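You operate a simulated robot arm through the tools that you are given. There is no shell and no other tool. Be economical: measure what you need, move in short steps, check, and stop when the job is done.

You are at the controls of a simulated robot arm. One attempt, no reset.

JOB
Open the yellow-handled container and lift its basket out on to the bench.
Fine: lid on the black stand; the other container stays shut.

The check looks at the end state, three seconds after you hand in, the way a careful person would. Anything else that was tipped, shoved, dropped, spilled or broken makes it a failure. A push-on lid holds only when it is set on centred and level and pressed home; a screw cap is set on level and turned clockwise until tight.

ROBOT AND FRAMES
A 7-joint arm with a two-finger parallel gripper on a trunk, on a base that drives. Base frame: it is fixed to the floor where the robot stands at the start and does not move with it; the origin is under the middle of the robot, x ahead of it, y to its left, z up. Readings come in mm, rad, newtons and seconds.
With the tool pointing down near the work surface it reaches from about 480 to 920 mm from the robot's upright axis, wherever it stands. Its first joint turns from -2.007 to 2.007 rad. Places, roughly: container bench top [600, 300, 900]; top of the black stand [600, -300, 900]. Payload 3.91 kg.
The TCP is the grasp point between the finger pads, 30 mm short of the fingertips. In the tool frame z runs along the fingers and y along their closing line. Largest opening 110 mm; finger width 20, thickness 10; the body of the gripper, 48 by 112 mm, starts 55 mm behind the TCP.
Orientation is that of the tool frame in the base frame, as a unit quaternion [w, x, y, z]. With the fingers straight down and closing along the base's y, the tool's x points along the base's -x, its y along +y and its z along -z.

CONTROLS
- The arm moves only by the tool servo_tool. Its arguments are lists of equal length, an entry for each row: "fingers": the finger opening in mm, from 0 to 110; "translation": the shift along the tool's x, y, z in units of 40 mm (1.0 is 40 mm), a list of three; "delta_rot": the turn, a rotation vector about the tool's x, y, z in units of 8 degrees (1.0 is 8 degrees), a list of three. In form: {"fingers": [fingers, ...], "translation": [[tx, ty, tz], ...], "delta_rot": [[wx, wy, wz], ...]}. A call has 1 to 20 rows; each row shifts and turns the commanded pose from where the row before left it, along the tool's axes as they then stand. A call with a number of a shift or a turn outside -1 to 1 is refused whole. A row lasts 0.2 s, in which the tool goes at most 50 mm and 0.15 rad; a call with a longer step from one row to the next is refused whole, and so is a gripper value outside its range. A pose out of reach is approached as far as the arm can. The call stops where the force on the tool passes 40 N (or 10 N more than at its start, if that is more) or the arm is blocked; 0.2 s more then pass. Each finger travels about 153 mm/s and halts on what it meets, pressing with about 30 N; the grip force reading is that of the motor and also rises with nothing between the fingers. The clock runs only during rows and for 0.2 s after the last one: add rows that do not move to give the fingers time. The reply holds the time, the measured pose of the TCP, the force on the tool along the base axes, the opening and the grip force, in the units named above and with some noise, with the torque about the TCP (base axes, N m) and any sound that the robot's microphone picked up, and new pictures: "pictures" is both (left out), scene, wrist or none.
- Cameras (640 x 400 px; columns grow to the right, rows downward): "scene" is now at [223.2, 218.4, 1486.9]; the picture's right is [0.03, -1.00, 0.00], its down [-0.01, -0.00, -1.00] and it looks along [1.00, 0.03, -0.01] (base axes); focal length 214 px, centre (320, 200). "wrist" rides on the gripper at [73, 17, -103] in the tool frame; the picture's right is [-0.23, 0.97, 0.00], its down [-0.76, -0.18, -0.62] and it looks along [-0.61, -0.14, 0.78] (tool axes); focal length 222 px, centre (320, 200). There is no depth. A picture from a camera that has moved, and an enlarged one, comes with that camera's place and axes in the base frame and with its lens. The place of the scene camera against the robot may be out by one fixed shift of up to 25 mm in any direction.
- move_column(by): slides the trunk up (or, below 0, down) by that many mm; the arm and the scene camera ride with it, the base frame stays. It gives what a move gives, with no picture.
- steer(legs): drives the robot by 1 to 6 legs, each [ahead, left, turn to the left] in mm, mm and rad, along the robot's own axes; the way and the turn of a leg run together, so that a leg with both is an arc; at most 1500 mm and 3.142 rad a leg. The arm and the cameras ride along, it lands a little off, and it stops where it bumps. It gives what a move gives, and a new picture of the scene camera.
- pan_tilt(pan, tilt): turns the head with the scene camera to pan (to the left, within 1.396 rad either way) and tilt (down, from -0.506 to 1.204), counted from straight ahead of the robot. It gives what a move gives, and a new picture of the scene camera.
- zoom(camera, box): a new picture of the part [left, top, right, bottom] of that camera's present view, enlarged. The clock stands still meanwhile.
- finish_job(): hands the job in; it is judged then, once.

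Go step by step. Nothing tells you exact positions but the pictures and the camera data: compare them with the known pose of the tool, close in by small moves and look again before you grip or let go. The budget is 120 turns and 260 pictures, counting those below and the enlarged ones. Unless the task says otherwise, let go and move clear before handing in, and close with one line.

The tools are called after "Request:" as name(argument=value, ...) on one line, values as JSON. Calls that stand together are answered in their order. servo_tool: Moves the arm, as the interface text tells. Its arguments: {"type":"object","properties":{"fingers":{"type":"array"},"translation":{"type":"array"},"delta_rot":{"type":"array"},"pictures":{"type":"string","enum":["both","scene","wrist","none"]}},"required":["fingers","translation","delta_rot"]} The other tools are called the same way: move_column (by) slides the trunk up or down; steer (legs) drives the base; pan_tilt (pan, tilt) turns the head that bears the scene camera; zoom (camera, box) takes an enlarged picture of a part of a camera's view; finish_job () hands the job in.

At the start:

```text
time: 0.0
tool_pos: [263.0, 298.1, 1219.7]
tool_rot: [0.0, 0.022, 1.0, -0.004]
force: [0.7, 0.2, 0.3]
wrist_torque: [-0.02, -0.01, 0.0]
grip_width: 109.7
grasp_force: 0.1
trunk travel left (down, up): [-750.0, 240.0]
robot x, y, heading: [2.7, 0.8, 0.004]
head pan, tilt: [0.096, 1.201]
```

scene: 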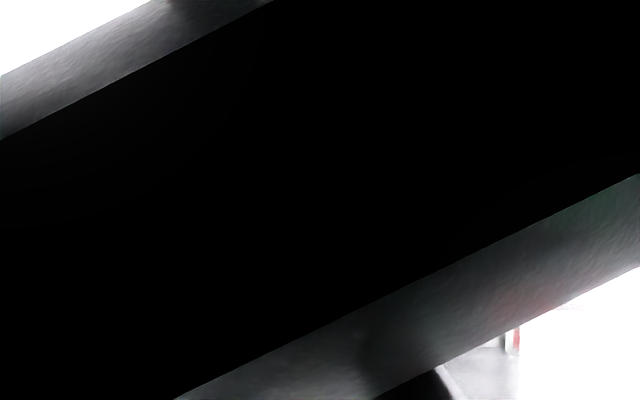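
wrist: 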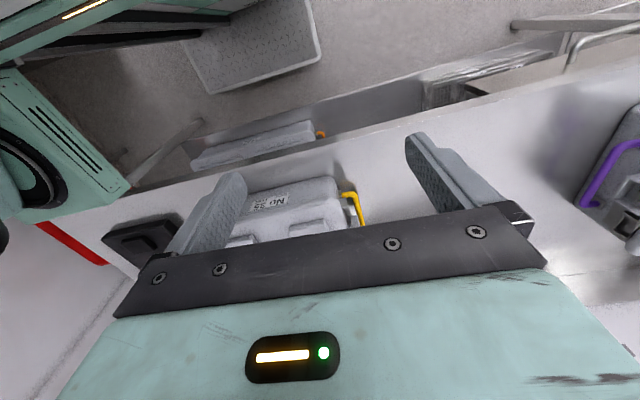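

The scene view is blocked by the arm, and the wrist view shows a yellow-handled container and a purple-handled one. I'll aim the head for a clear view.

Request:
pan_tilt(pan=0.0, tilt=0.6)

Request:
zoom(camera="wrist", box=[160, 80, 640, 380])

```text
time: 1.0
tool_pos: [270.6, 297.0, 1218.2]
tool_rot: [0.002, 0.031, 1.0, -0.004]
force: [0.8, -1.3, -0.4]
wrist_torque: [0.03, 0.02, 0.01]
grip_width: 110.1
grasp_force: 0.0
trunk travel left (down, up): [-750.0, 240.0]
robot x, y, heading: [-3.3, 0.2, 0.0]
head pan, tilt: [0.0, 0.6]
camera scene: at [225.4, 216.8, 1476.3], right [0.01, -1.0, 0.0], down [-0.13, 0.0, -0.99], along [0.99, 0.01, -0.13], focal length 214 px, centre (320, 200)
```

scene: 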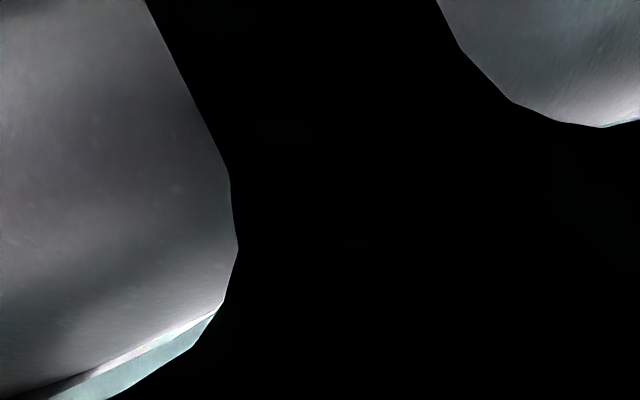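

```text
1.33 times, centred on (400, 230) of wrist
camera zoom: at [199.8, 319.7, 1321.4], right [0.29, 0.96, -0.01], down [0.75, -0.22, 0.63], along [0.6, -0.19, -0.78], focal length 296 px, centre (213, 160)
```

zoom: 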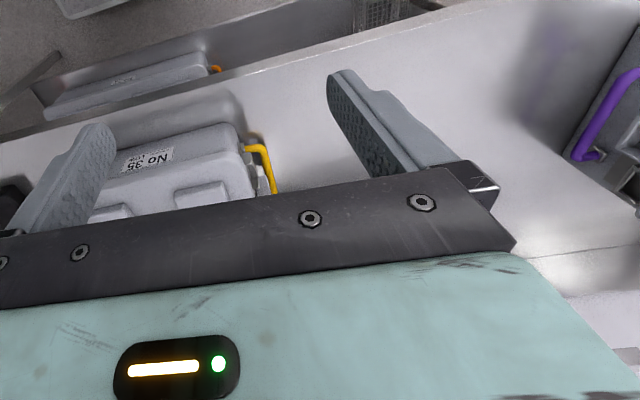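

The arm fills the head camera's view. I'll move the tool forward, staying high, to look from the wrist camera and clear the head camera.

Request:
servo_tool(fingers=[110, 110, 110, 110, 110], translation=[[-1, 0, 0], [-1, 0, 0], [-1, 0, 0], [-1, 0, 0], [0, 0, 0]], delta_rot=[[0, 0, 0], [0, 0, 0], [0, 0, 0], [0, 0, 0], [0, 0, 0]])

```text
time: 2.2
tool_pos: [422.3, 291.2, 1220.6]
tool_rot: [0.001, 0.022, 1.0, -0.004]
force: [0.2, -0.5, -0.1]
wrist_torque: [0.0, 0.0, 0.0]
grip_width: 110.0
grasp_force: 0.0
trunk travel left (down, up): [-750.0, 240.0]
robot x, y, heading: [1.7, -1.1, 0.0]
head pan, tilt: [0.0, 0.6]
camera scene: at [221.3, 215.8, 1432.9], right [0.0, -1.0, 0.0], down [-0.56, 0.0, -0.83], along [0.83, 0.0, -0.56], focal length 214 px, centre (320, 200)
camera wrist: at [352.4, 312.1, 1322.8], right [0.27, 0.96, -0.01], down [0.75, -0.21, 0.63], along [0.6, -0.17, -0.78], focal length 222 px, centre (320, 200)
```

scene: 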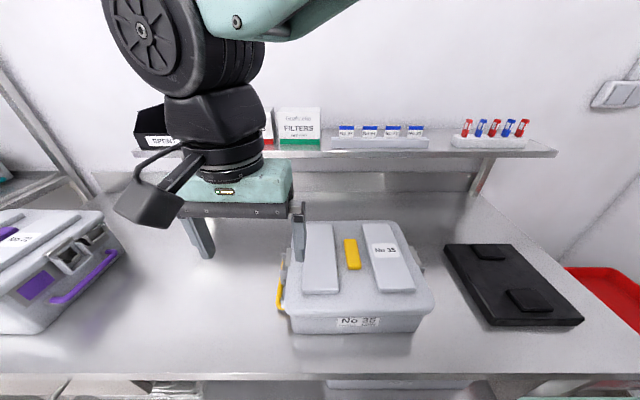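
wrist: 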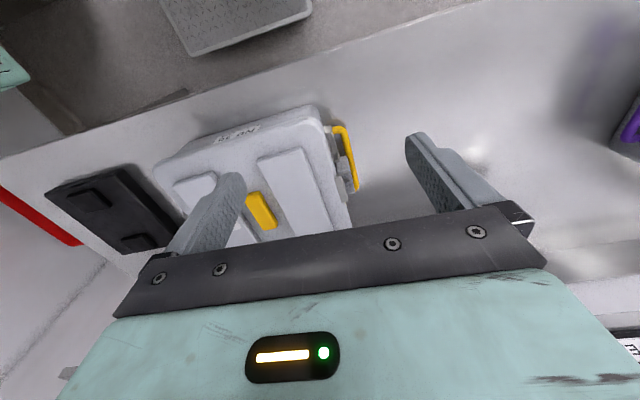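

Now there's a good view: the yellow container (No 35) with its lid ahead, the stand on the right, and the purple container on the left. I'll zoom in on the details.

Request:
zoom(camera="scene", box=[260, 200, 452, 340])

Request:
zoom(camera="scene", box=[0, 180, 160, 340])

Request:
zoom(camera="wrist", box=[140, 80, 400, 260])

Request:
zoom(camera="scene", box=[430, 220, 600, 340])

```text
2.86 times, centred on (356, 270) of scene
camera zoom: at [221.3, 215.8, 1432.9], right [0.0, -1.0, 0.0], down [-0.56, 0.0, -0.83], along [0.83, 0.0, -0.56], focal length 613 px, centre (217, 0)
```

zoom: 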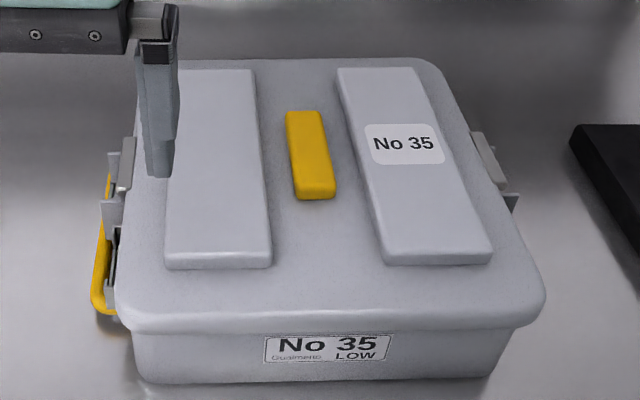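

```text
2.50 times, centred on (80, 260) of scene
camera zoom: at [221.3, 215.8, 1432.9], right [0.0, -1.0, 0.0], down [-0.56, 0.0, -0.83], along [0.83, 0.0, -0.56], focal length 536 px, centre (920, 50)
```

zoom: 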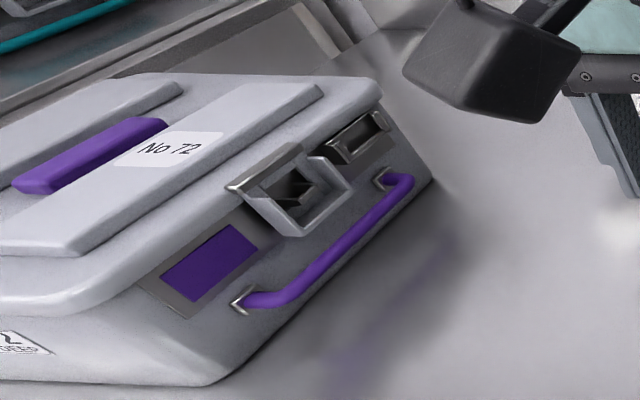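

```text
2.22 times, centred on (270, 170) of wrist
camera zoom: at [352.4, 312.1, 1322.8], right [0.27, 0.96, -0.01], down [0.75, -0.21, 0.63], along [0.6, -0.17, -0.78], focal length 494 px, centre (431, 267)
```

zoom: 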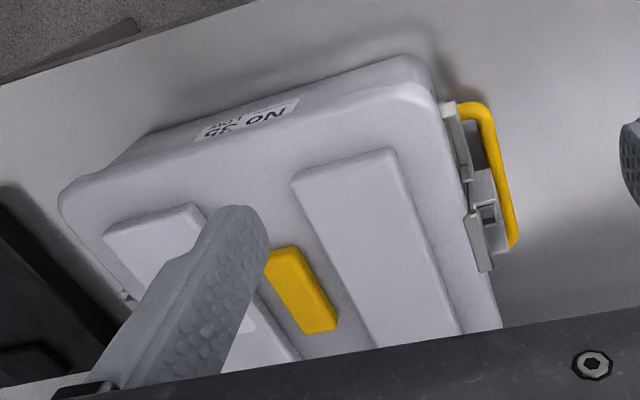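

```text
3.33 times, centred on (515, 280) of scene
camera zoom: at [221.3, 215.8, 1432.9], right [0.0, -1.0, 0.0], down [-0.56, 0.0, -0.83], along [0.83, 0.0, -0.56], focal length 715 px, centre (-330, -67)
```

zoom: 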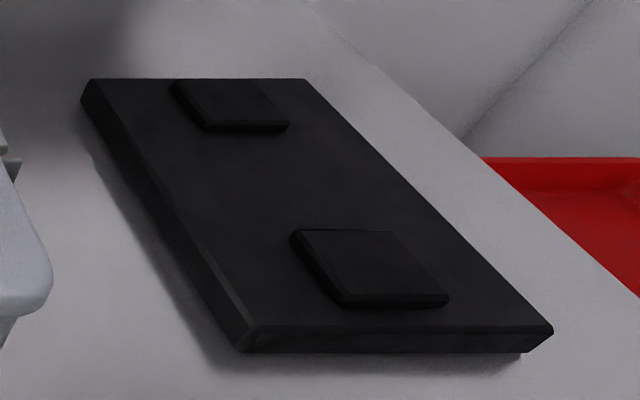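

The container is about 300 mm square, its centre near (600, 135), with the yellow lid grip on top and latches on its two ends. I'll go to the left end and rotate the tool so the wrist camera looks at that latch.

Request:
servo_tool(fingers=[110, 110, 110, 110, 110, 110, 110, 110, 110, 110, 110, 110, 110, 110, 110, 110, 110, 110], translation=[[-0.9, 0.5, 0], [-0.9, 0.5, 0], [-0.9, 0.5, 0], [-0.9, 0.5, 0], [-0.9, 0.5, 0], [0, 0, 0], [0, 0, 0], [0, 0, 0], [0, 0, 0], [0, 0, 0], [0, 0, 0], [0, 0, 0], [0, 0, 0], [0, 0, 0], [0, 0, 0], [0, 0, 0.8], [0, 0, 0.8], [0, 0, 0]], delta_rot=[[0, 0, 0], [0, 0, 0], [0, 0, 0], [0, 0, 0], [0, 0, 1], [0, 0, 1], [0, 0, 1], [0, 0, 1], [0, 0, 1], [0, 0, 1], [0, 0, 1], [0, 0, 1], [0, 0, 1], [0, 0, 1], [0, 0, 1], [0, 0, 0], [0, 0, 0], [0, 0, 0]])

```text
time: 6.0
tool_pos: [605.3, 384.6, 1155.9]
tool_rot: [0.004, 0.711, 0.704, -0.003]
force: [0.1, 0.0, -0.5]
wrist_torque: [0.01, 0.06, -0.01]
grip_width: 110.2
grasp_force: 0.1
trunk travel left (down, up): [-750.0, 240.0]
robot x, y, heading: [-2.4, -2.2, 0.002]
head pan, tilt: [0.0, 0.6]
camera scene: at [221.3, 215.8, 1432.9], right [0.0, -1.0, 0.0], down [-0.56, 0.0, -0.83], along [0.83, 0.0, -0.56], focal length 214 px, centre (320, 200)
camera wrist: at [624.0, 457.5, 1258.5], right [0.97, -0.24, 0.0], down [-0.19, -0.76, 0.63], along [-0.15, -0.61, -0.78], focal length 222 px, centre (320, 200)
```

scene: 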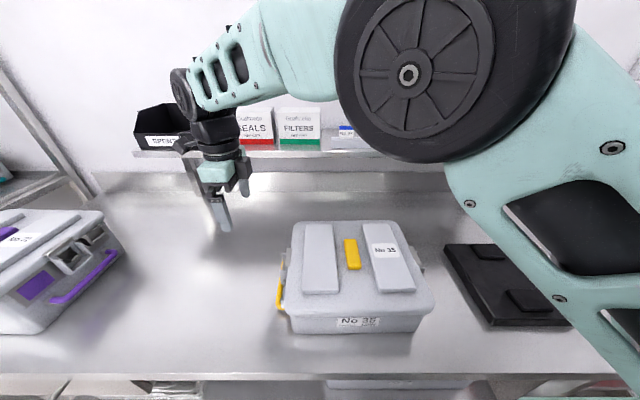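
wrist: 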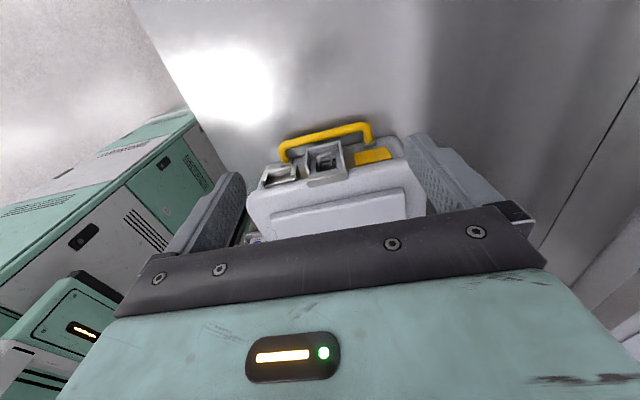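

Request:
zoom(camera="wrist", box=[236, 110, 436, 235])

Request:
zoom(camera="scene", box=[120, 80, 440, 180])

```text
3.20 times, centred on (336, 172) of wrist
camera zoom: at [624.0, 457.5, 1258.5], right [0.97, -0.24, 0.0], down [-0.19, -0.76, 0.63], along [-0.15, -0.61, -0.78], focal length 711 px, centre (269, 288)
```

zoom: 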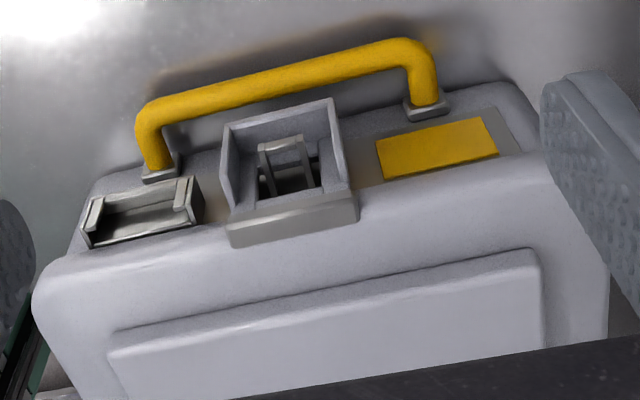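

```text
2.00 times, centred on (280, 130) of scene
camera zoom: at [221.3, 215.8, 1432.9], right [0.0, -1.0, 0.0], down [-0.56, 0.0, -0.83], along [0.83, 0.0, -0.56], focal length 429 px, centre (400, 340)
```

zoom: 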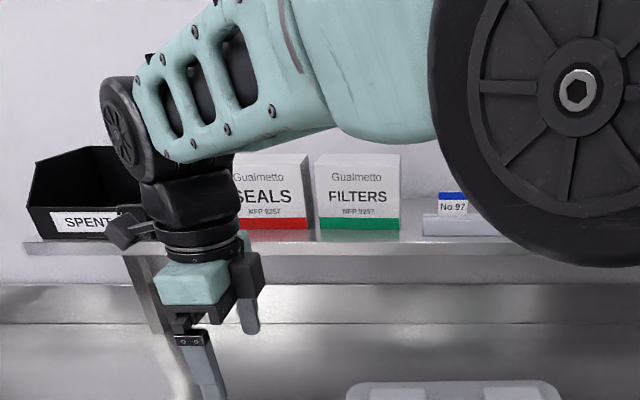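

Request:
servo_tool(fingers=[110, 110, 110, 110, 110, 110, 110, 110], translation=[[0, 0, 0.9], [0, 0, 0.9], [0, 0, 0], [0, 0, 0], [0, 0, 0], [0, 0, 0], [0, 0, 0], [0, 0, 0]], delta_rot=[[0, 0, 0], [0, 0, 0], [0, -1, 0], [0, -1, 0], [0, -1, 0], [0, -1, 0], [0, 0, 0], [0, 0, 0]], pictures="wrist")

Request:
zoom(camera="wrist", box=[200, 40, 520, 240])

```text
time: 7.8
tool_pos: [604.5, 382.2, 1084.0]
tool_rot: [0.173, 0.688, 0.682, -0.174]
force: [0.1, 0.7, -0.8]
wrist_torque: [0.02, 0.0, 0.02]
grip_width: 109.9
grasp_force: 0.1
out of reach, approached as far as the arm can: row 6
trunk travel left (down, up): [-750.0, 240.0]
robot x, y, heading: [0.5, -1.1, -0.002]
head pan, tilt: [0.0, 0.6]
camera wrist: at [624.4, 495.5, 1139.5], right [0.97, -0.21, 0.11], down [-0.18, -0.37, 0.91], along [-0.15, -0.9, -0.4], focal length 222 px, centre (320, 200)
```

wrist: 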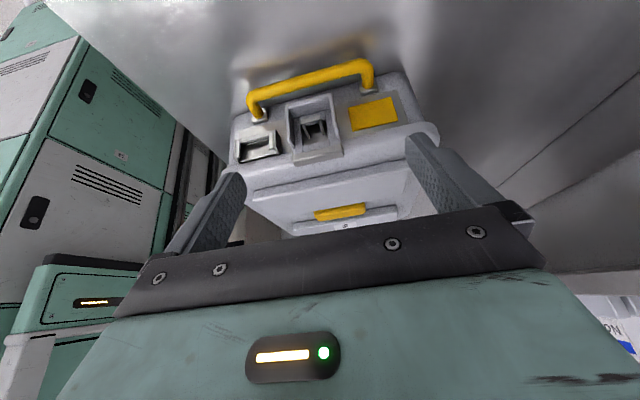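

```text
2.00 times, centred on (360, 140) of wrist
camera zoom: at [624.4, 495.5, 1139.5], right [0.97, -0.21, 0.11], down [-0.18, -0.37, 0.91], along [-0.15, -0.9, -0.4], focal length 444 px, centre (240, 320)
```

zoom: 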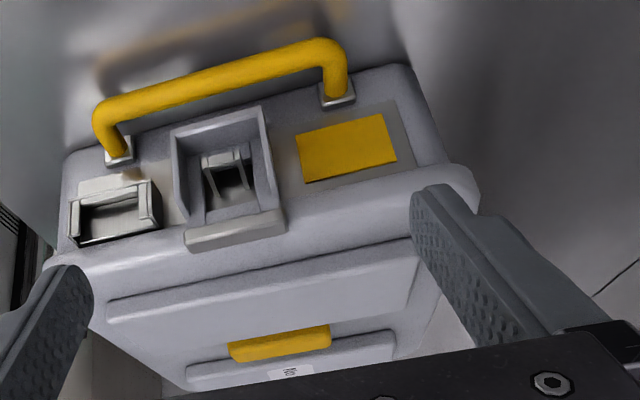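

Request:
zoom(camera="wrist", box=[270, 85, 366, 175])

Request:
zoom(camera="scene", box=[270, 240, 310, 320])

Request:
zoom(camera="scene", box=[405, 230, 445, 310])

```text
4.44 times, centred on (318, 130) of wrist
camera zoom: at [624.4, 495.5, 1139.5], right [0.97, -0.21, 0.11], down [-0.18, -0.37, 0.91], along [-0.15, -0.9, -0.4], focal length 987 px, centre (329, 511)
```

zoom: 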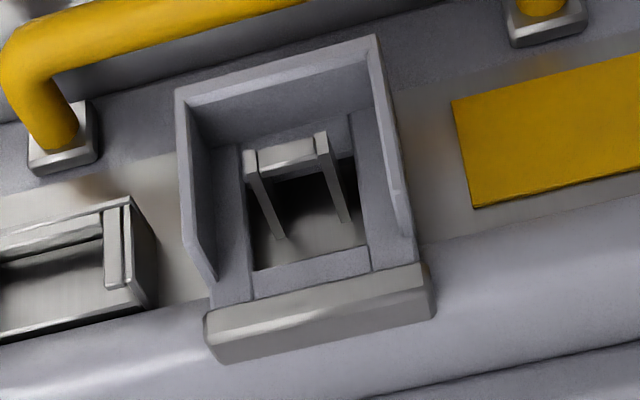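

```text
5.00 times, centred on (290, 280) of scene
camera zoom: at [221.3, 215.8, 1432.9], right [0.0, -1.0, 0.0], down [-0.56, 0.0, -0.83], along [0.83, 0.0, -0.56], focal length 1072 px, centre (470, -200)
```

zoom: 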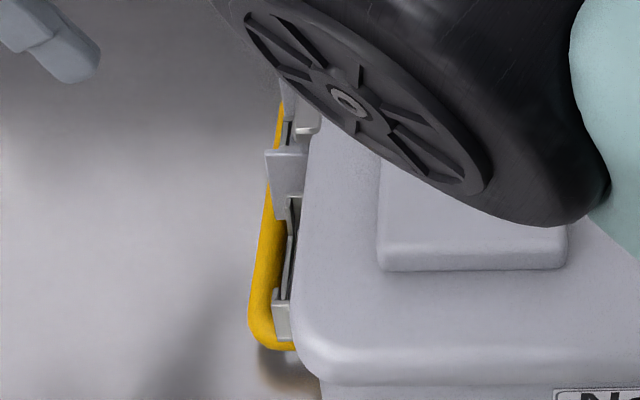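

```text
5.00 times, centred on (425, 270) of scene
camera zoom: at [221.3, 215.8, 1432.9], right [0.0, -1.0, 0.0], down [-0.56, 0.0, -0.83], along [0.83, 0.0, -0.56], focal length 1072 px, centre (-205, -150)
```

zoom: 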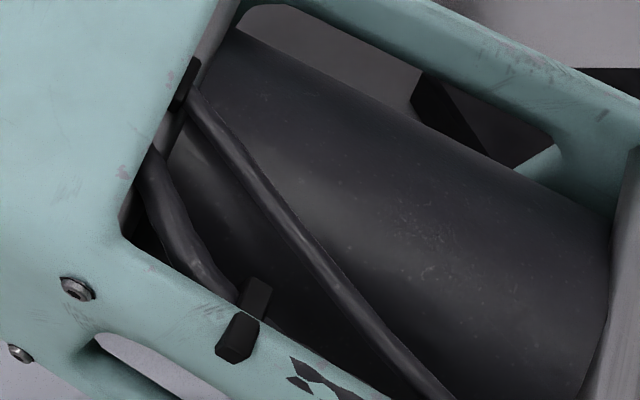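

The left latch looks like a flap hinged on the lid with a window over a seal staple (no seal fitted). I need a profile view of it, so I'll turn back and look along +x.

Request:
servo_tool(fingers=[110, 110, 110, 110, 110, 110, 110, 110, 110, 110, 110, 110, 110, 110, 110, 110, 110, 110, 110], translation=[[0, 0, 0], [0, 0, 0], [0, 0, 0], [0, 0, 0], [0, 0, 0], [0, 0, 0], [0, 0, 0], [0, 0, 0], [0, 0, 0], [0, 0, 0], [0, 0, 0], [0, 0, 0], [0, 0, 0], [0, 0, 0], [0, 0, 0], [0.9, -0.4, 0], [0.9, -0.4, 0], [0.9, -0.4, 0], [0.9, -0.4, 0]], delta_rot=[[0, 1, 0], [0, 1, 0], [0, 1, 0], [0, 0.6, 0], [0, 0, -1], [0, 0, -1], [0, 0, -1], [0, 0, -1], [0, 0, -1], [0, 0, -1], [0, 0, -1], [0, 0, -1], [0, 0, -1], [0, 0, -1], [0, 0, -1], [0, 0, 0], [0, 0, 0], [0, 0, 0], [0, 0, 0]], pictures="none")

Request:
zoom(camera="wrist", box=[200, 50, 520, 250])

Request:
zoom(camera="scene", box=[260, 235, 310, 325])

Request:
zoom(camera="scene", box=[395, 230, 445, 310])

```text
time: 11.8
tool_pos: [459.8, 323.1, 1082.3]
tool_rot: [0.0, 0.022, 1.0, 0.004]
force: [-0.5, 0.6, -0.3]
wrist_torque: [-0.03, 0.0, 0.01]
grip_width: 109.9
grasp_force: 0.1
trunk travel left (down, up): [-750.0, 240.0]
robot x, y, heading: [-1.6, -1.0, 0.002]
head pan, tilt: [0.0, 0.6]
```

```text
2.00 times, centred on (360, 150) of wrist
camera zoom: at [389.5, 342.4, 1185.0], right [0.27, 0.96, 0.01], down [0.75, -0.21, 0.62], along [0.6, -0.16, -0.78], focal length 444 px, centre (240, 300)
```

zoom: 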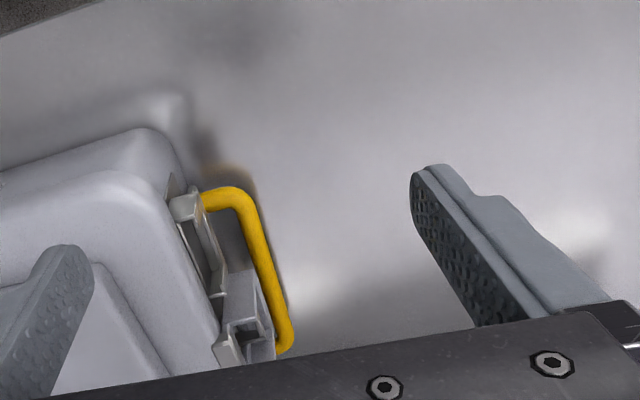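

```text
4.44 times, centred on (285, 280) of scene
camera zoom: at [221.8, 216.0, 1432.8], right [0.0, -1.0, 0.0], down [-0.57, 0.0, -0.82], along [0.82, 0.0, -0.57], focal length 953 px, centre (476, -156)
```

zoom: 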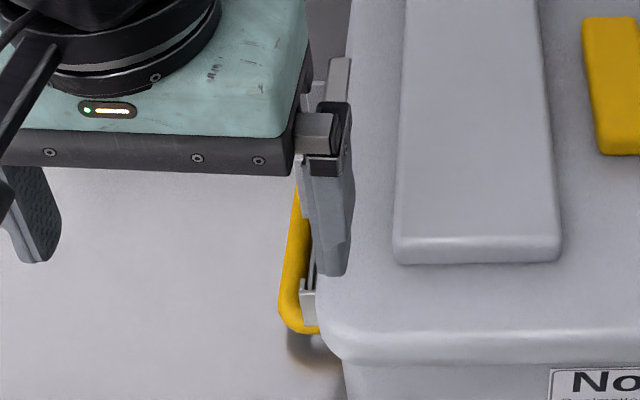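

```text
5.00 times, centred on (420, 270) of scene
camera zoom: at [221.8, 216.0, 1432.8], right [0.0, -1.0, 0.0], down [-0.57, 0.0, -0.82], along [0.82, 0.0, -0.57], focal length 1072 px, centre (-180, -150)
```

zoom: 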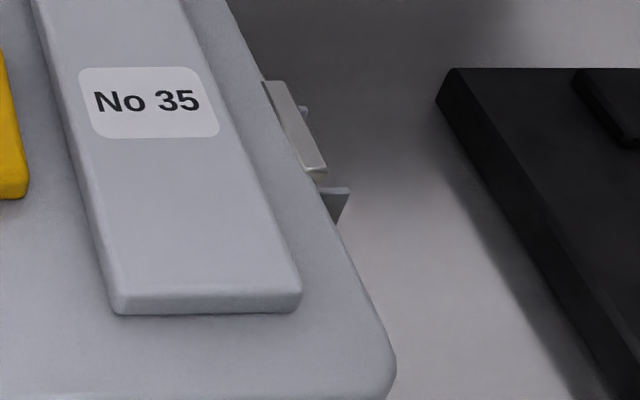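

Request:
servo_tool(fingers=[110, 110, 110, 110, 110, 110, 110, 110, 110, 110, 110, 110, 110, 110, 110], translation=[[0, 0, -1], [0, 0, -1], [0, 0, -1], [-0.3, -1, 0], [-0.3, -1, 0], [-0.3, -1, 0], [-0.3, -1, 0], [-0.3, -1, 0], [-0.3, -1, 0], [-0.3, -1, 0], [-0.3, -1, 0], [-0.3, -1, 0], [-0.3, -1, 0], [-0.3, -1, 0], [0, 0, 0]], delta_rot=[[0, 0, 0], [0, 0, 0], [0, 0, 0], [0, 0, 0], [0, 0, 0], [0, 0, 0], [0, 0, 0], [0, 0, 0], [0, 0, 0], [0, 0, 0], [0, 0, 0], [0, 0, 0], [0, 0, 0], [0, 0, 0], [0, 0, 0]], pictures="none")

Request:
servo_tool(fingers=[110, 110, 110, 110, 110, 110, 110, 110, 110, 110, 110, 110, 110, 110], translation=[[0, 0, 0], [0, 0, 0], [0, 0, 0], [0, 0, 0], [0, 0, 0], [0, 0, 0], [0, 0, 0], [0, 0, 0], [0, 0, 0], [0, 0, 0], [0, 0, 0], [0, 0, 0.9], [0, 0, 0.9], [0, 0, 0]], delta_rot=[[0, 0, -1], [0, 0, -1], [0, 0, -1], [0, 0, -1], [0, 0, -1], [0, 0, -1], [0, 0, -1], [0, 0, -1], [0, 0, -1], [0, 0, -1], [0, 0, -1], [0, 0, 0], [0, 0, 0], [0, 0, 0]])

```text
time: 15.0
tool_pos: [571.6, -120.7, 1199.1]
tool_rot: [0.0, 0.022, 1.0, 0.003]
force: [-0.4, -0.1, -0.2]
wrist_torque: [0.0, 0.03, -0.01]
grip_width: 110.1
grasp_force: 0.1
trunk travel left (down, up): [-750.0, 240.0]
robot x, y, heading: [-1.1, -3.6, 0.003]
head pan, tilt: [0.0, 0.6]
```

```text
time: 18.0
tool_pos: [572.9, -120.1, 1128.7]
tool_rot: [0.003, -0.678, 0.735, 0.003]
force: [0.3, -0.1, -0.5]
wrist_torque: [0.02, 0.0, 0.04]
grip_width: 110.2
grasp_force: 0.1
trunk travel left (down, up): [-750.0, 240.0]
robot x, y, heading: [-4.9, -1.5, -0.003]
head pan, tilt: [0.0, 0.6]
camera scene: at [221.3, 215.7, 1432.9], right [0.0, -1.0, 0.0], down [-0.56, 0.0, -0.83], along [0.83, 0.0, -0.56], focal length 214 px, centre (320, 200)
camera wrist: at [550.1, -192.2, 1231.6], right [-0.95, 0.3, 0.0], down [0.24, 0.74, 0.63], along [0.19, 0.6, -0.78], focal length 222 px, centre (320, 200)
```

scene: 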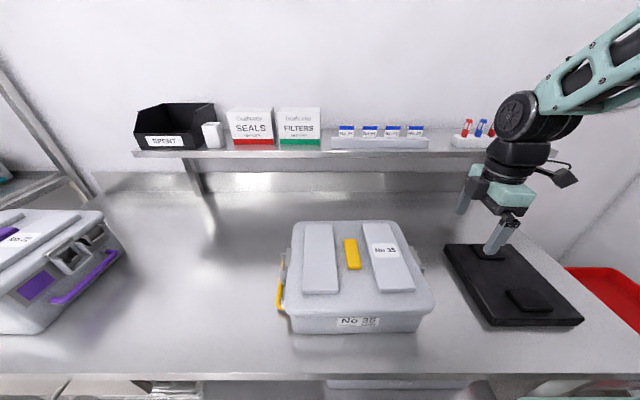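
wrist: 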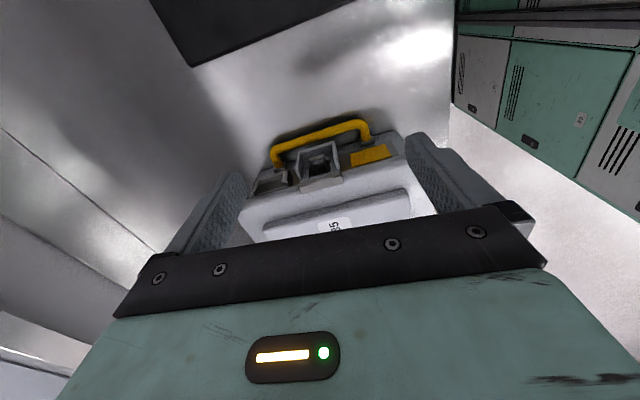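

Request:
zoom(camera="wrist", box=[240, 110, 400, 210])

Request:
zoom(camera="scene", box=[268, 235, 308, 325])

```text
4.00 times, centred on (320, 160) of wrist
camera zoom: at [550.1, -192.2, 1231.6], right [-0.95, 0.3, 0.0], down [0.24, 0.74, 0.63], along [0.19, 0.6, -0.78], focal length 888 px, centre (320, 360)
```

zoom: 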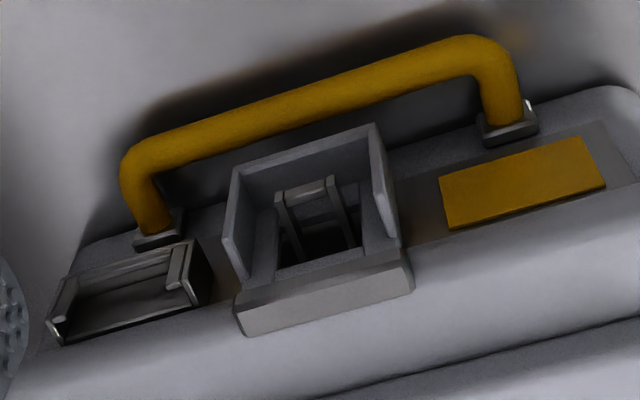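

```text
4.44 times, centred on (288, 280) of scene
camera zoom: at [221.3, 215.7, 1432.9], right [0.0, -1.0, 0.0], down [-0.56, 0.0, -0.83], along [0.83, 0.0, -0.56], focal length 953 px, centre (462, -156)
```

zoom: 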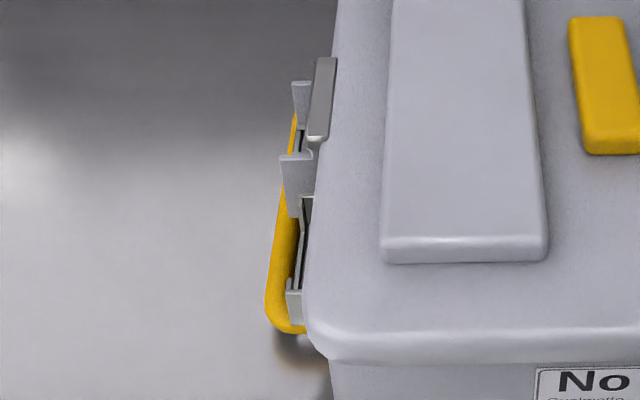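

The right latch is the same design, with its free wall (beside the yellow plate) at about x≈571, y≈-50. I'll hover above that wall with fingers narrowed, closing along x.

Request:
servo_tool(fingers=[60, 18, 18, 18, 18, 18, 18], translation=[[0, 0, 0], [-0.78, 0, 0], [-0.78, 0, 0], [0, 0, 0.8], [0, 0, 0.7], [0, 0, 0.7], [0, 0, 0]], delta_rot=[[0, 0, -0.57], [0, 0, 0], [0, 0, 0], [0, 0, 0], [0, 0, 0], [0, 0, 0], [0, 0, 0]], pictures="wrist")

Request:
zoom(camera="wrist", box=[220, 80, 420, 210])

Request:
zoom(camera="scene", box=[395, 210, 455, 300])

```text
time: 19.6
tool_pos: [571.2, -57.3, 1041.4]
tool_rot: [-0.002, 0.708, -0.707, -0.003]
force: [0.6, -0.4, 0.3]
wrist_torque: [0.04, -0.02, 0.05]
grip_width: 18.0
grasp_force: 0.0
trunk travel left (down, up): [-750.0, 240.0]
robot x, y, heading: [-0.3, -1.1, 0.006]
head pan, tilt: [0.0, 0.6]
camera wrist: at [555.9, -129.6, 1142.9], right [-0.97, 0.23, 0.0], down [0.18, 0.76, 0.63], along [0.14, 0.61, -0.78], focal length 222 px, centre (320, 200)
```

wrist: 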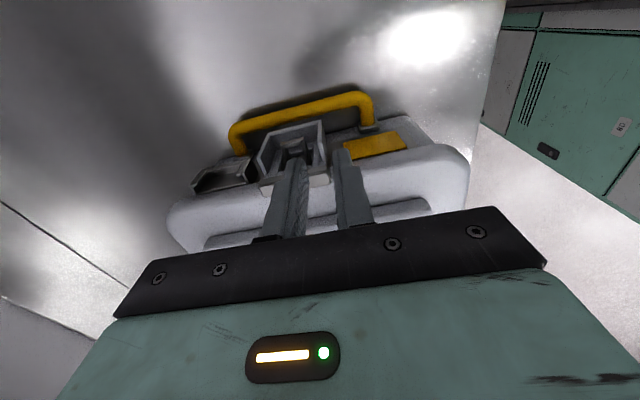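

```text
3.08 times, centred on (320, 145) of wrist
camera zoom: at [555.9, -129.6, 1142.9], right [-0.97, 0.23, 0.0], down [0.18, 0.76, 0.63], along [0.14, 0.61, -0.78], focal length 684 px, centre (320, 369)
```

zoom: 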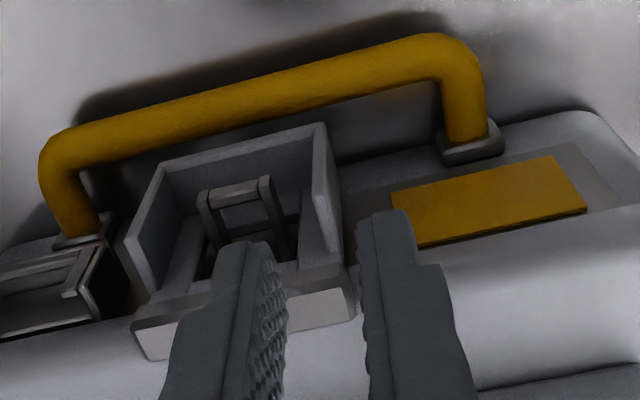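

```text
4.44 times, centred on (425, 255) of scene
camera zoom: at [221.3, 215.8, 1432.9], right [0.0, -1.0, 0.0], down [-0.56, 0.0, -0.83], along [0.83, 0.0, -0.56], focal length 953 px, centre (-147, -44)
```

zoom: 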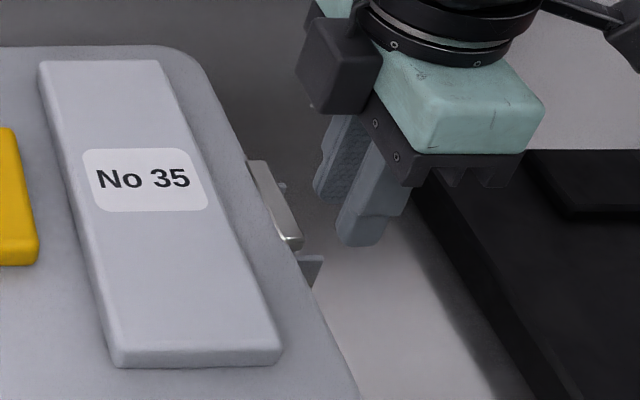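

Best grasp: straddle the whole flap from above, outside both side walls, with the fingers outboard of the label holder. I'll centre on x≈596, y≈-61, open to 72, descend partway and look.

Request:
servo_tool(fingers=[72, 72, 72, 72, 72], translation=[[0, 0, 0], [0.1, -0.62, 0], [0, 0, 0.5], [0, 0, 0.5], [0, 0, 0]], delta_rot=[[0, 0, 0], [0, 0, 0], [0, 0, 0], [0, 0, 0], [0, 0, 0]], pictures="wrist")

Request:
zoom(camera="wrist", box=[220, 80, 420, 230])

Request:
zoom(camera="scene", box=[395, 210, 455, 300])

```text
time: 20.8
tool_pos: [597.9, -61.9, 1001.1]
tool_rot: [-0.002, 0.708, -0.706, -0.003]
force: [0.5, 0.6, 0.4]
wrist_torque: [0.0, 0.02, -0.01]
grip_width: 72.2
grasp_force: 0.0
trunk travel left (down, up): [-750.0, 240.0]
robot x, y, heading: [1.1, 1.5, -0.001]
head pan, tilt: [0.0, 0.6]
camera wrist: at [582.0, -135.9, 1101.9], right [-0.97, 0.23, 0.0], down [0.18, 0.76, 0.63], along [0.14, 0.61, -0.78], focal length 222 px, centre (320, 200)
```

wrist: 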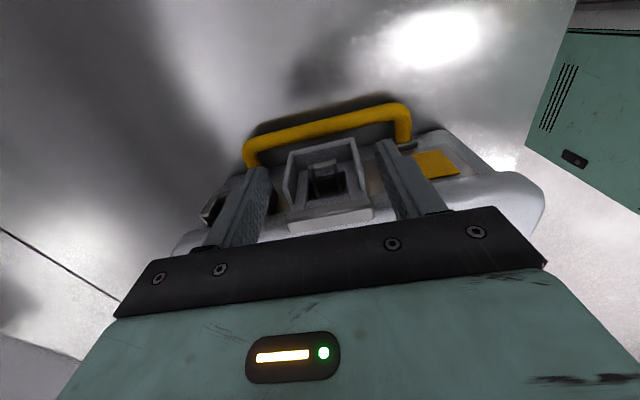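

```text
2.67 times, centred on (320, 155) of wrist
camera zoom: at [582.0, -135.9, 1101.9], right [-0.97, 0.23, 0.0], down [0.18, 0.76, 0.63], along [0.14, 0.61, -0.78], focal length 592 px, centre (320, 320)
```

zoom: 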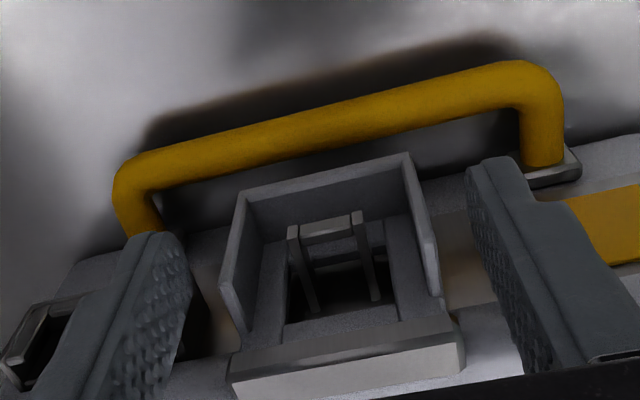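

```text
4.44 times, centred on (425, 255) of scene
camera zoom: at [221.3, 215.8, 1432.9], right [0.0, -1.0, 0.0], down [-0.56, 0.0, -0.83], along [0.83, 0.0, -0.56], focal length 953 px, centre (-147, -44)
```

zoom: 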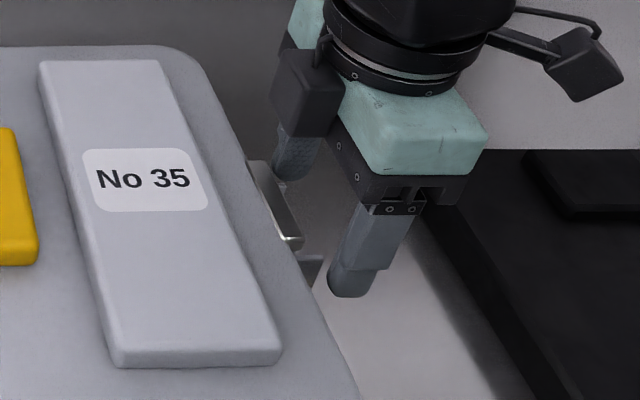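

Request:
servo_tool(fingers=[72, 72, 72], translation=[[0, 0, 0.4], [0, 0, 0.35], [0, 0, 0]], delta_rot=[[0, 0, 0], [0, 0, 0], [0, 0, 0]], pictures="wrist")

Request:
zoom(camera="wrist", box=[220, 60, 440, 230])

```text
time: 21.6
tool_pos: [597.7, -61.0, 970.3]
tool_rot: [-0.002, 0.708, -0.706, -0.002]
force: [-0.3, -0.1, 1.1]
wrist_torque: [0.01, 0.03, -0.01]
grip_width: 72.3
grasp_force: 0.0
trunk travel left (down, up): [-750.0, 240.0]
robot x, y, heading: [-4.7, -1.9, 0.005]
head pan, tilt: [0.0, 0.6]
camera wrist: at [581.2, -134.8, 1072.3], right [-0.97, 0.23, 0.0], down [0.18, 0.76, 0.63], along [0.14, 0.61, -0.78], focal length 222 px, centre (320, 200)
```

wrist: 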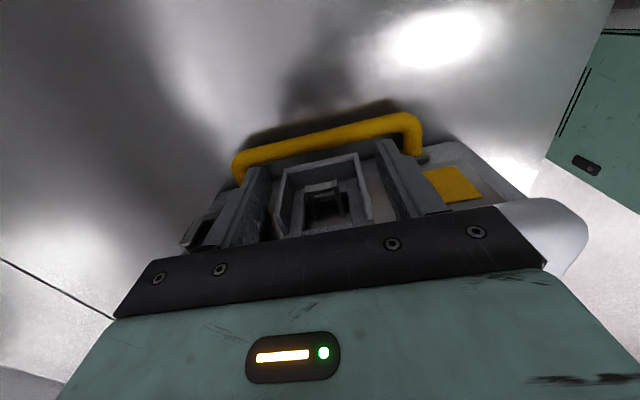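

```text
2.35 times, centred on (330, 145) of wrist
camera zoom: at [581.2, -134.8, 1072.3], right [-0.97, 0.23, 0.0], down [0.18, 0.76, 0.63], along [0.14, 0.61, -0.78], focal length 523 px, centre (296, 329)
```

zoom: 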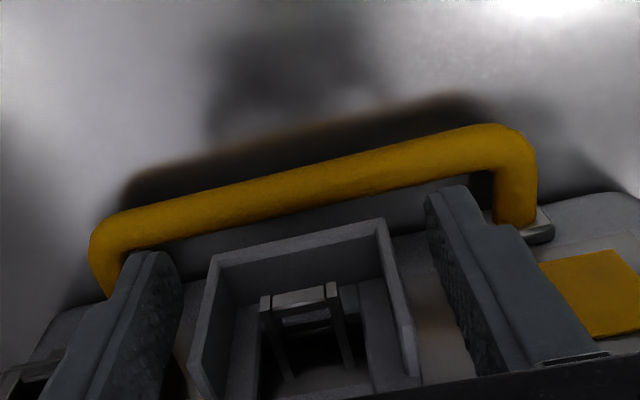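

The fingers straddle the flap cleanly. Closing on the walls.

Request:
servo_tool(fingers=[62, 55, 45, 45], translation=[[0, 0, 0], [0, 0, 0], [0, 0, 0], [0, 0, 0]], delta_rot=[[0, 0, 0], [0, 0, 0], [0, 0, 0], [0, 0, 0]], pictures="none")

Request:
zoom(camera="wrist", box=[220, 60, 440, 230])

```text
time: 22.6
tool_pos: [597.0, -61.7, 971.3]
tool_rot: [-0.002, 0.708, -0.706, -0.002]
force: [-0.1, -0.4, -0.4]
wrist_torque: [0.02, 0.0, 0.02]
grip_width: 44.7
grasp_force: 0.1
trunk travel left (down, up): [-750.0, 240.0]
robot x, y, heading: [1.2, -0.2, 0.001]
head pan, tilt: [0.0, 0.6]
```

```text
2.35 times, centred on (330, 145) of wrist
camera zoom: at [581.3, -134.8, 1072.4], right [-0.97, 0.23, 0.0], down [0.18, 0.76, 0.63], along [0.14, 0.61, -0.78], focal length 523 px, centre (296, 329)
```

zoom: 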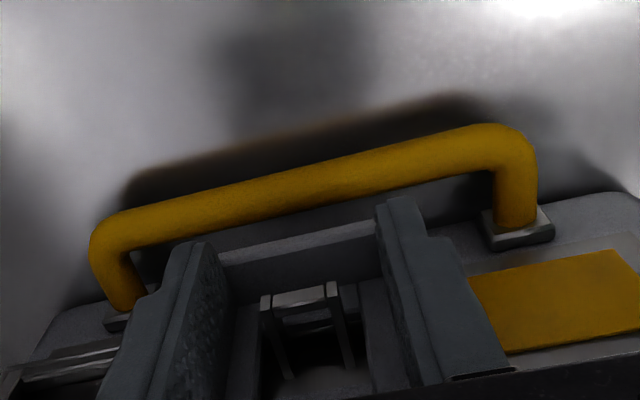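

Request:
servo_tool(fingers=[41, 37, 33, 33], translation=[[0, 0, 0], [0, 0, 0], [0, 0, 0], [0, 0, 0]], delta_rot=[[0, 0, 0], [0, 0, 0], [0, 0, 0], [0, 0, 0]], pictures="none")

Request:
zoom(camera="wrist", box=[220, 60, 440, 230])

```text
time: 23.6
tool_pos: [597.6, -60.8, 970.3]
tool_rot: [-0.002, 0.707, -0.707, -0.002]
force: [-0.7, 1.6, 0.0]
wrist_torque: [0.02, -0.03, 0.01]
grip_width: 33.0
grasp_force: 0.0
trunk travel left (down, up): [-750.0, 240.0]
robot x, y, heading: [1.3, -2.6, 0.001]
head pan, tilt: [0.0, 0.6]
```

```text
2.35 times, centred on (330, 145) of wrist
camera zoom: at [581.3, -134.8, 1072.4], right [-0.97, 0.23, 0.0], down [0.18, 0.76, 0.63], along [0.14, 0.61, -0.78], focal length 523 px, centre (296, 329)
```

zoom: 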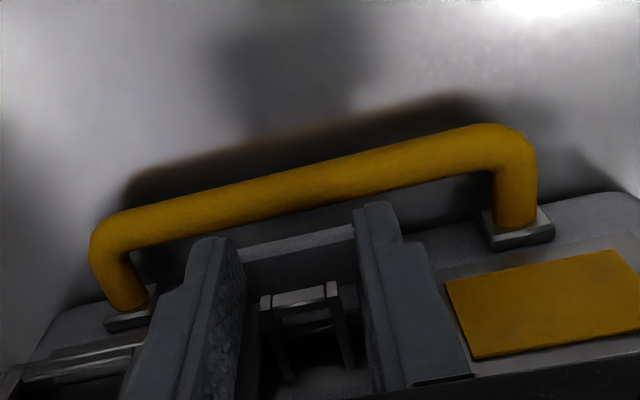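

The fingers closed outboard of the walls, so the walls end nearer to y≈-54. I'll reopen, move 8 mm inward and slightly lower, then close again.

Request:
servo_tool(fingers=[50, 72, 72, 72, 72, 60, 50, 45, 45], translation=[[0, 0, 0], [0, 0, 0], [-0.2, 0, 0], [0, 0, 0.2], [0, 0, 0], [0, 0, 0], [0, 0, 0], [0, 0, 0], [0, 0, 0]], delta_rot=[[0, 0, 0], [0, 0, 0], [0, 0, 0], [0, 0, 0], [0, 0, 0], [0, 0, 0], [0, 0, 0], [0, 0, 0], [0, 0, 0]], pictures="none")

Request:
zoom(camera="wrist", box=[220, 60, 440, 230])

```text
time: 25.6
tool_pos: [598.8, -53.9, 963.4]
tool_rot: [-0.003, 0.708, -0.707, -0.002]
force: [0.0, -0.2, 0.3]
wrist_torque: [-0.03, 0.02, -0.01]
grip_width: 44.8
grasp_force: 0.1
trunk travel left (down, up): [-750.0, 240.0]
robot x, y, heading: [0.2, -0.6, 0.003]
head pan, tilt: [0.0, 0.6]
```

```text
2.35 times, centred on (330, 145) of wrist
camera zoom: at [581.6, -127.1, 1065.3], right [-0.97, 0.23, 0.0], down [0.18, 0.76, 0.63], along [0.14, 0.61, -0.78], focal length 523 px, centre (296, 329)
```

zoom: 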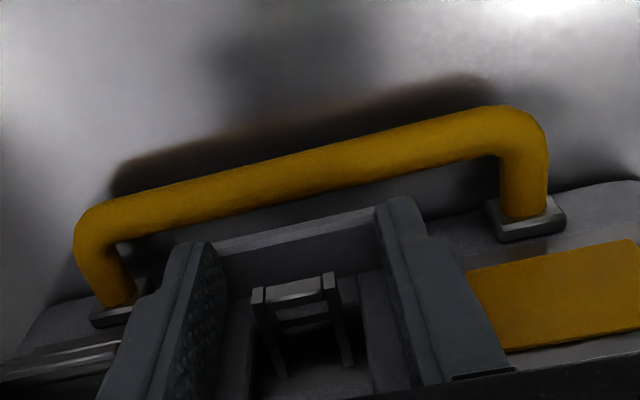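

Request:
zoom(camera="scene", box=[405, 220, 455, 300])

Request:
zoom(camera="wrist", box=[280, 120, 400, 220])

```text
5.00 times, centred on (430, 260) of scene
camera zoom: at [221.4, 215.8, 1432.9], right [0.0, -1.0, 0.0], down [-0.56, 0.0, -0.83], along [0.83, 0.0, -0.56], focal length 1072 px, centre (-230, -100)
```

zoom: 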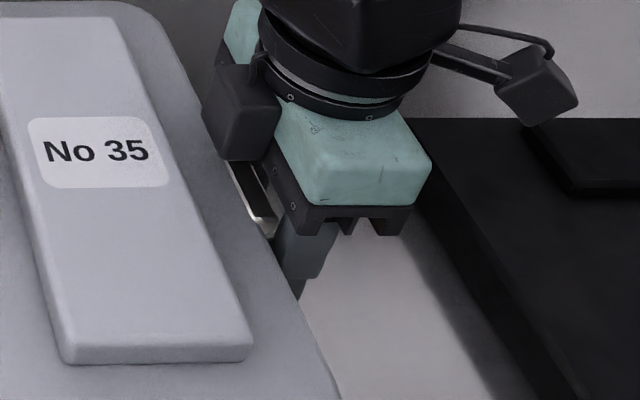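

```text
4.00 times, centred on (340, 170) of wrist
camera zoom: at [581.6, -127.1, 1065.3], right [-0.97, 0.23, 0.0], down [0.18, 0.76, 0.63], along [0.14, 0.61, -0.78], focal length 888 px, centre (240, 320)
```

zoom: 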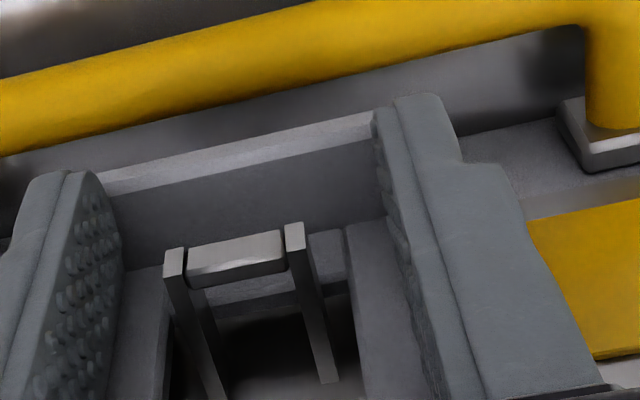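

Request:
servo_tool(fingers=[60, 66, 66, 66, 66, 60, 50, 45, 45], translation=[[0, 0, 0], [0, 0, 0], [-0.08, 0, 0], [-0.08, 0, 0], [0, 0, 0], [0, 0, 0], [0, 0, 0], [0, 0, 0], [0, 0, 0]], delta_rot=[[0, 0, 0], [0, 0, 0], [0, 0, 0], [0, 0, 0], [0, 0, 0], [0, 0, 0], [0, 0, 0], [0, 0, 0], [0, 0, 0]], pictures="none")

Request:
zoom(camera="wrist", box=[240, 100, 400, 220])

```text
time: 27.6
tool_pos: [596.2, -47.0, 963.3]
tool_rot: [-0.002, 0.708, -0.706, -0.003]
force: [0.9, 0.5, 0.0]
wrist_torque: [-0.01, -0.02, -0.01]
grip_width: 44.9
grasp_force: 0.1
trunk travel left (down, up): [-750.0, 240.0]
robot x, y, heading: [2.1, -1.0, -0.001]
head pan, tilt: [0.0, 0.6]
```

```text
3.33 times, centred on (320, 160) of wrist
camera zoom: at [581.5, -119.8, 1065.2], right [-0.97, 0.23, 0.0], down [0.18, 0.76, 0.63], along [0.14, 0.61, -0.78], focal length 740 px, centre (320, 333)
```

zoom: 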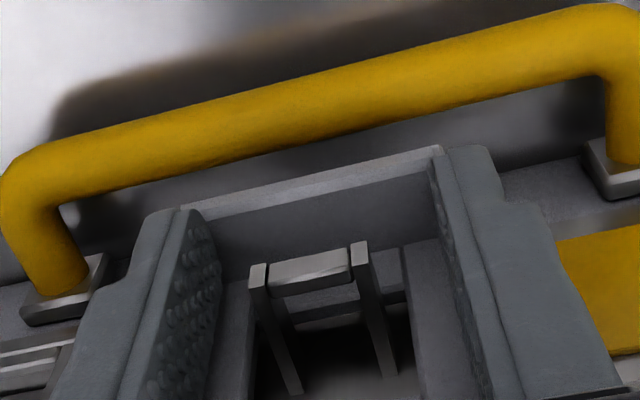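

Request:
servo_tool(fingers=[60, 66, 66, 66, 66, 60, 50, 45, 45], translation=[[0, 0, 0], [0, 0, 0], [-0.08, 0, 0], [-0.08, 0, 0], [0, 0, 0], [0, 0, 0], [0, 0, 0], [0, 0, 0], [0, 0, 0]], delta_rot=[[0, 0, 0], [0, 0, 0], [0, 0, 0], [0, 0, 0], [0, 0, 0], [0, 0, 0], [0, 0, 0], [0, 0, 0], [0, 0, 0]], pictures="none")

Request:
zoom(camera="wrist", box=[240, 100, 400, 220])

```text
time: 29.6
tool_pos: [598.1, -41.9, 963.4]
tool_rot: [-0.004, 0.707, -0.707, -0.002]
force: [2.7, 0.6, 2.0]
wrist_torque: [0.0, 0.23, -0.16]
grip_width: 47.8
grasp_force: 29.5
trunk travel left (down, up): [-750.0, 240.0]
robot x, y, heading: [-1.6, 3.5, 0.002]
head pan, tilt: [0.0, 0.6]
```

```text
3.33 times, centred on (320, 160) of wrist
camera zoom: at [581.6, -113.4, 1064.9], right [-0.97, 0.23, 0.0], down [0.18, 0.76, 0.63], along [0.14, 0.61, -0.78], focal length 740 px, centre (320, 333)
```

zoom: 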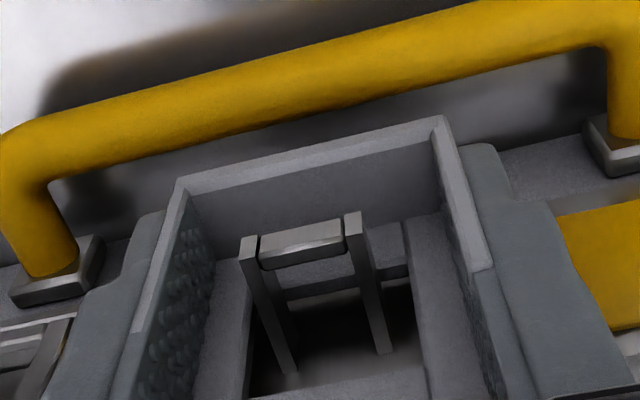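

Gripped at 47.8 mm width. Now I'll swing the flap outward and up around its hinge on the lid, in small steps.

Request:
servo_tool(fingers=[40, 40, 40, 40], translation=[[0.085, 0, -0.05], [0.085, 0, -0.05], [0.085, 0, -0.05], [0, 0, 0]], delta_rot=[[0, 1, 0], [0, 1, 0], [0, 1, 0], [0, 0, 0]], pictures="scene")

Request:
zoom(camera="wrist", box=[220, 80, 420, 230])

```text
time: 30.3
tool_pos: [596.8, -49.4, 971.1]
tool_rot: [-0.107, -0.698, 0.699, -0.111]
force: [-7.8, -3.7, 25.9]
wrist_torque: [1.58, 0.02, 0.32]
grip_width: 48.0
grasp_force: 8.1
trunk travel left (down, up): [-750.0, 240.0]
robot x, y, heading: [1.0, -0.6, 0.002]
head pan, tilt: [0.0, 0.6]
stopped in row 3: the force on the tool passed its limit at 53 N (the readings are from after the stop); the commanded pose is now the measured one
camera scene: at [220.1, 215.4, 1433.6], right [0.0, -1.0, 0.0], down [-0.56, 0.0, -0.83], along [0.83, 0.0, -0.56], focal length 214 px, centre (320, 200)
```

scene: 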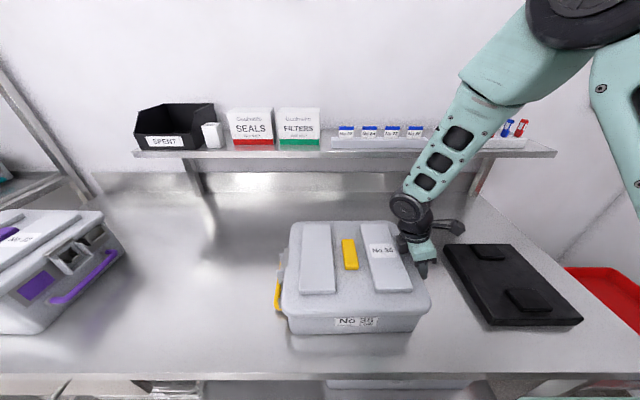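

```text
2.67 times, centred on (320, 155) of wrist
camera zoom: at [581.0, -86.9, 1091.0], right [-0.97, 0.22, -0.07], down [0.18, 0.91, 0.36], along [0.15, 0.34, -0.93], focal length 592 px, centre (320, 320)
```

zoom: 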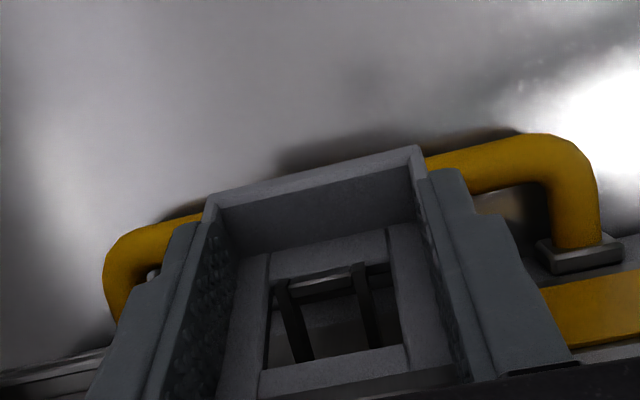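

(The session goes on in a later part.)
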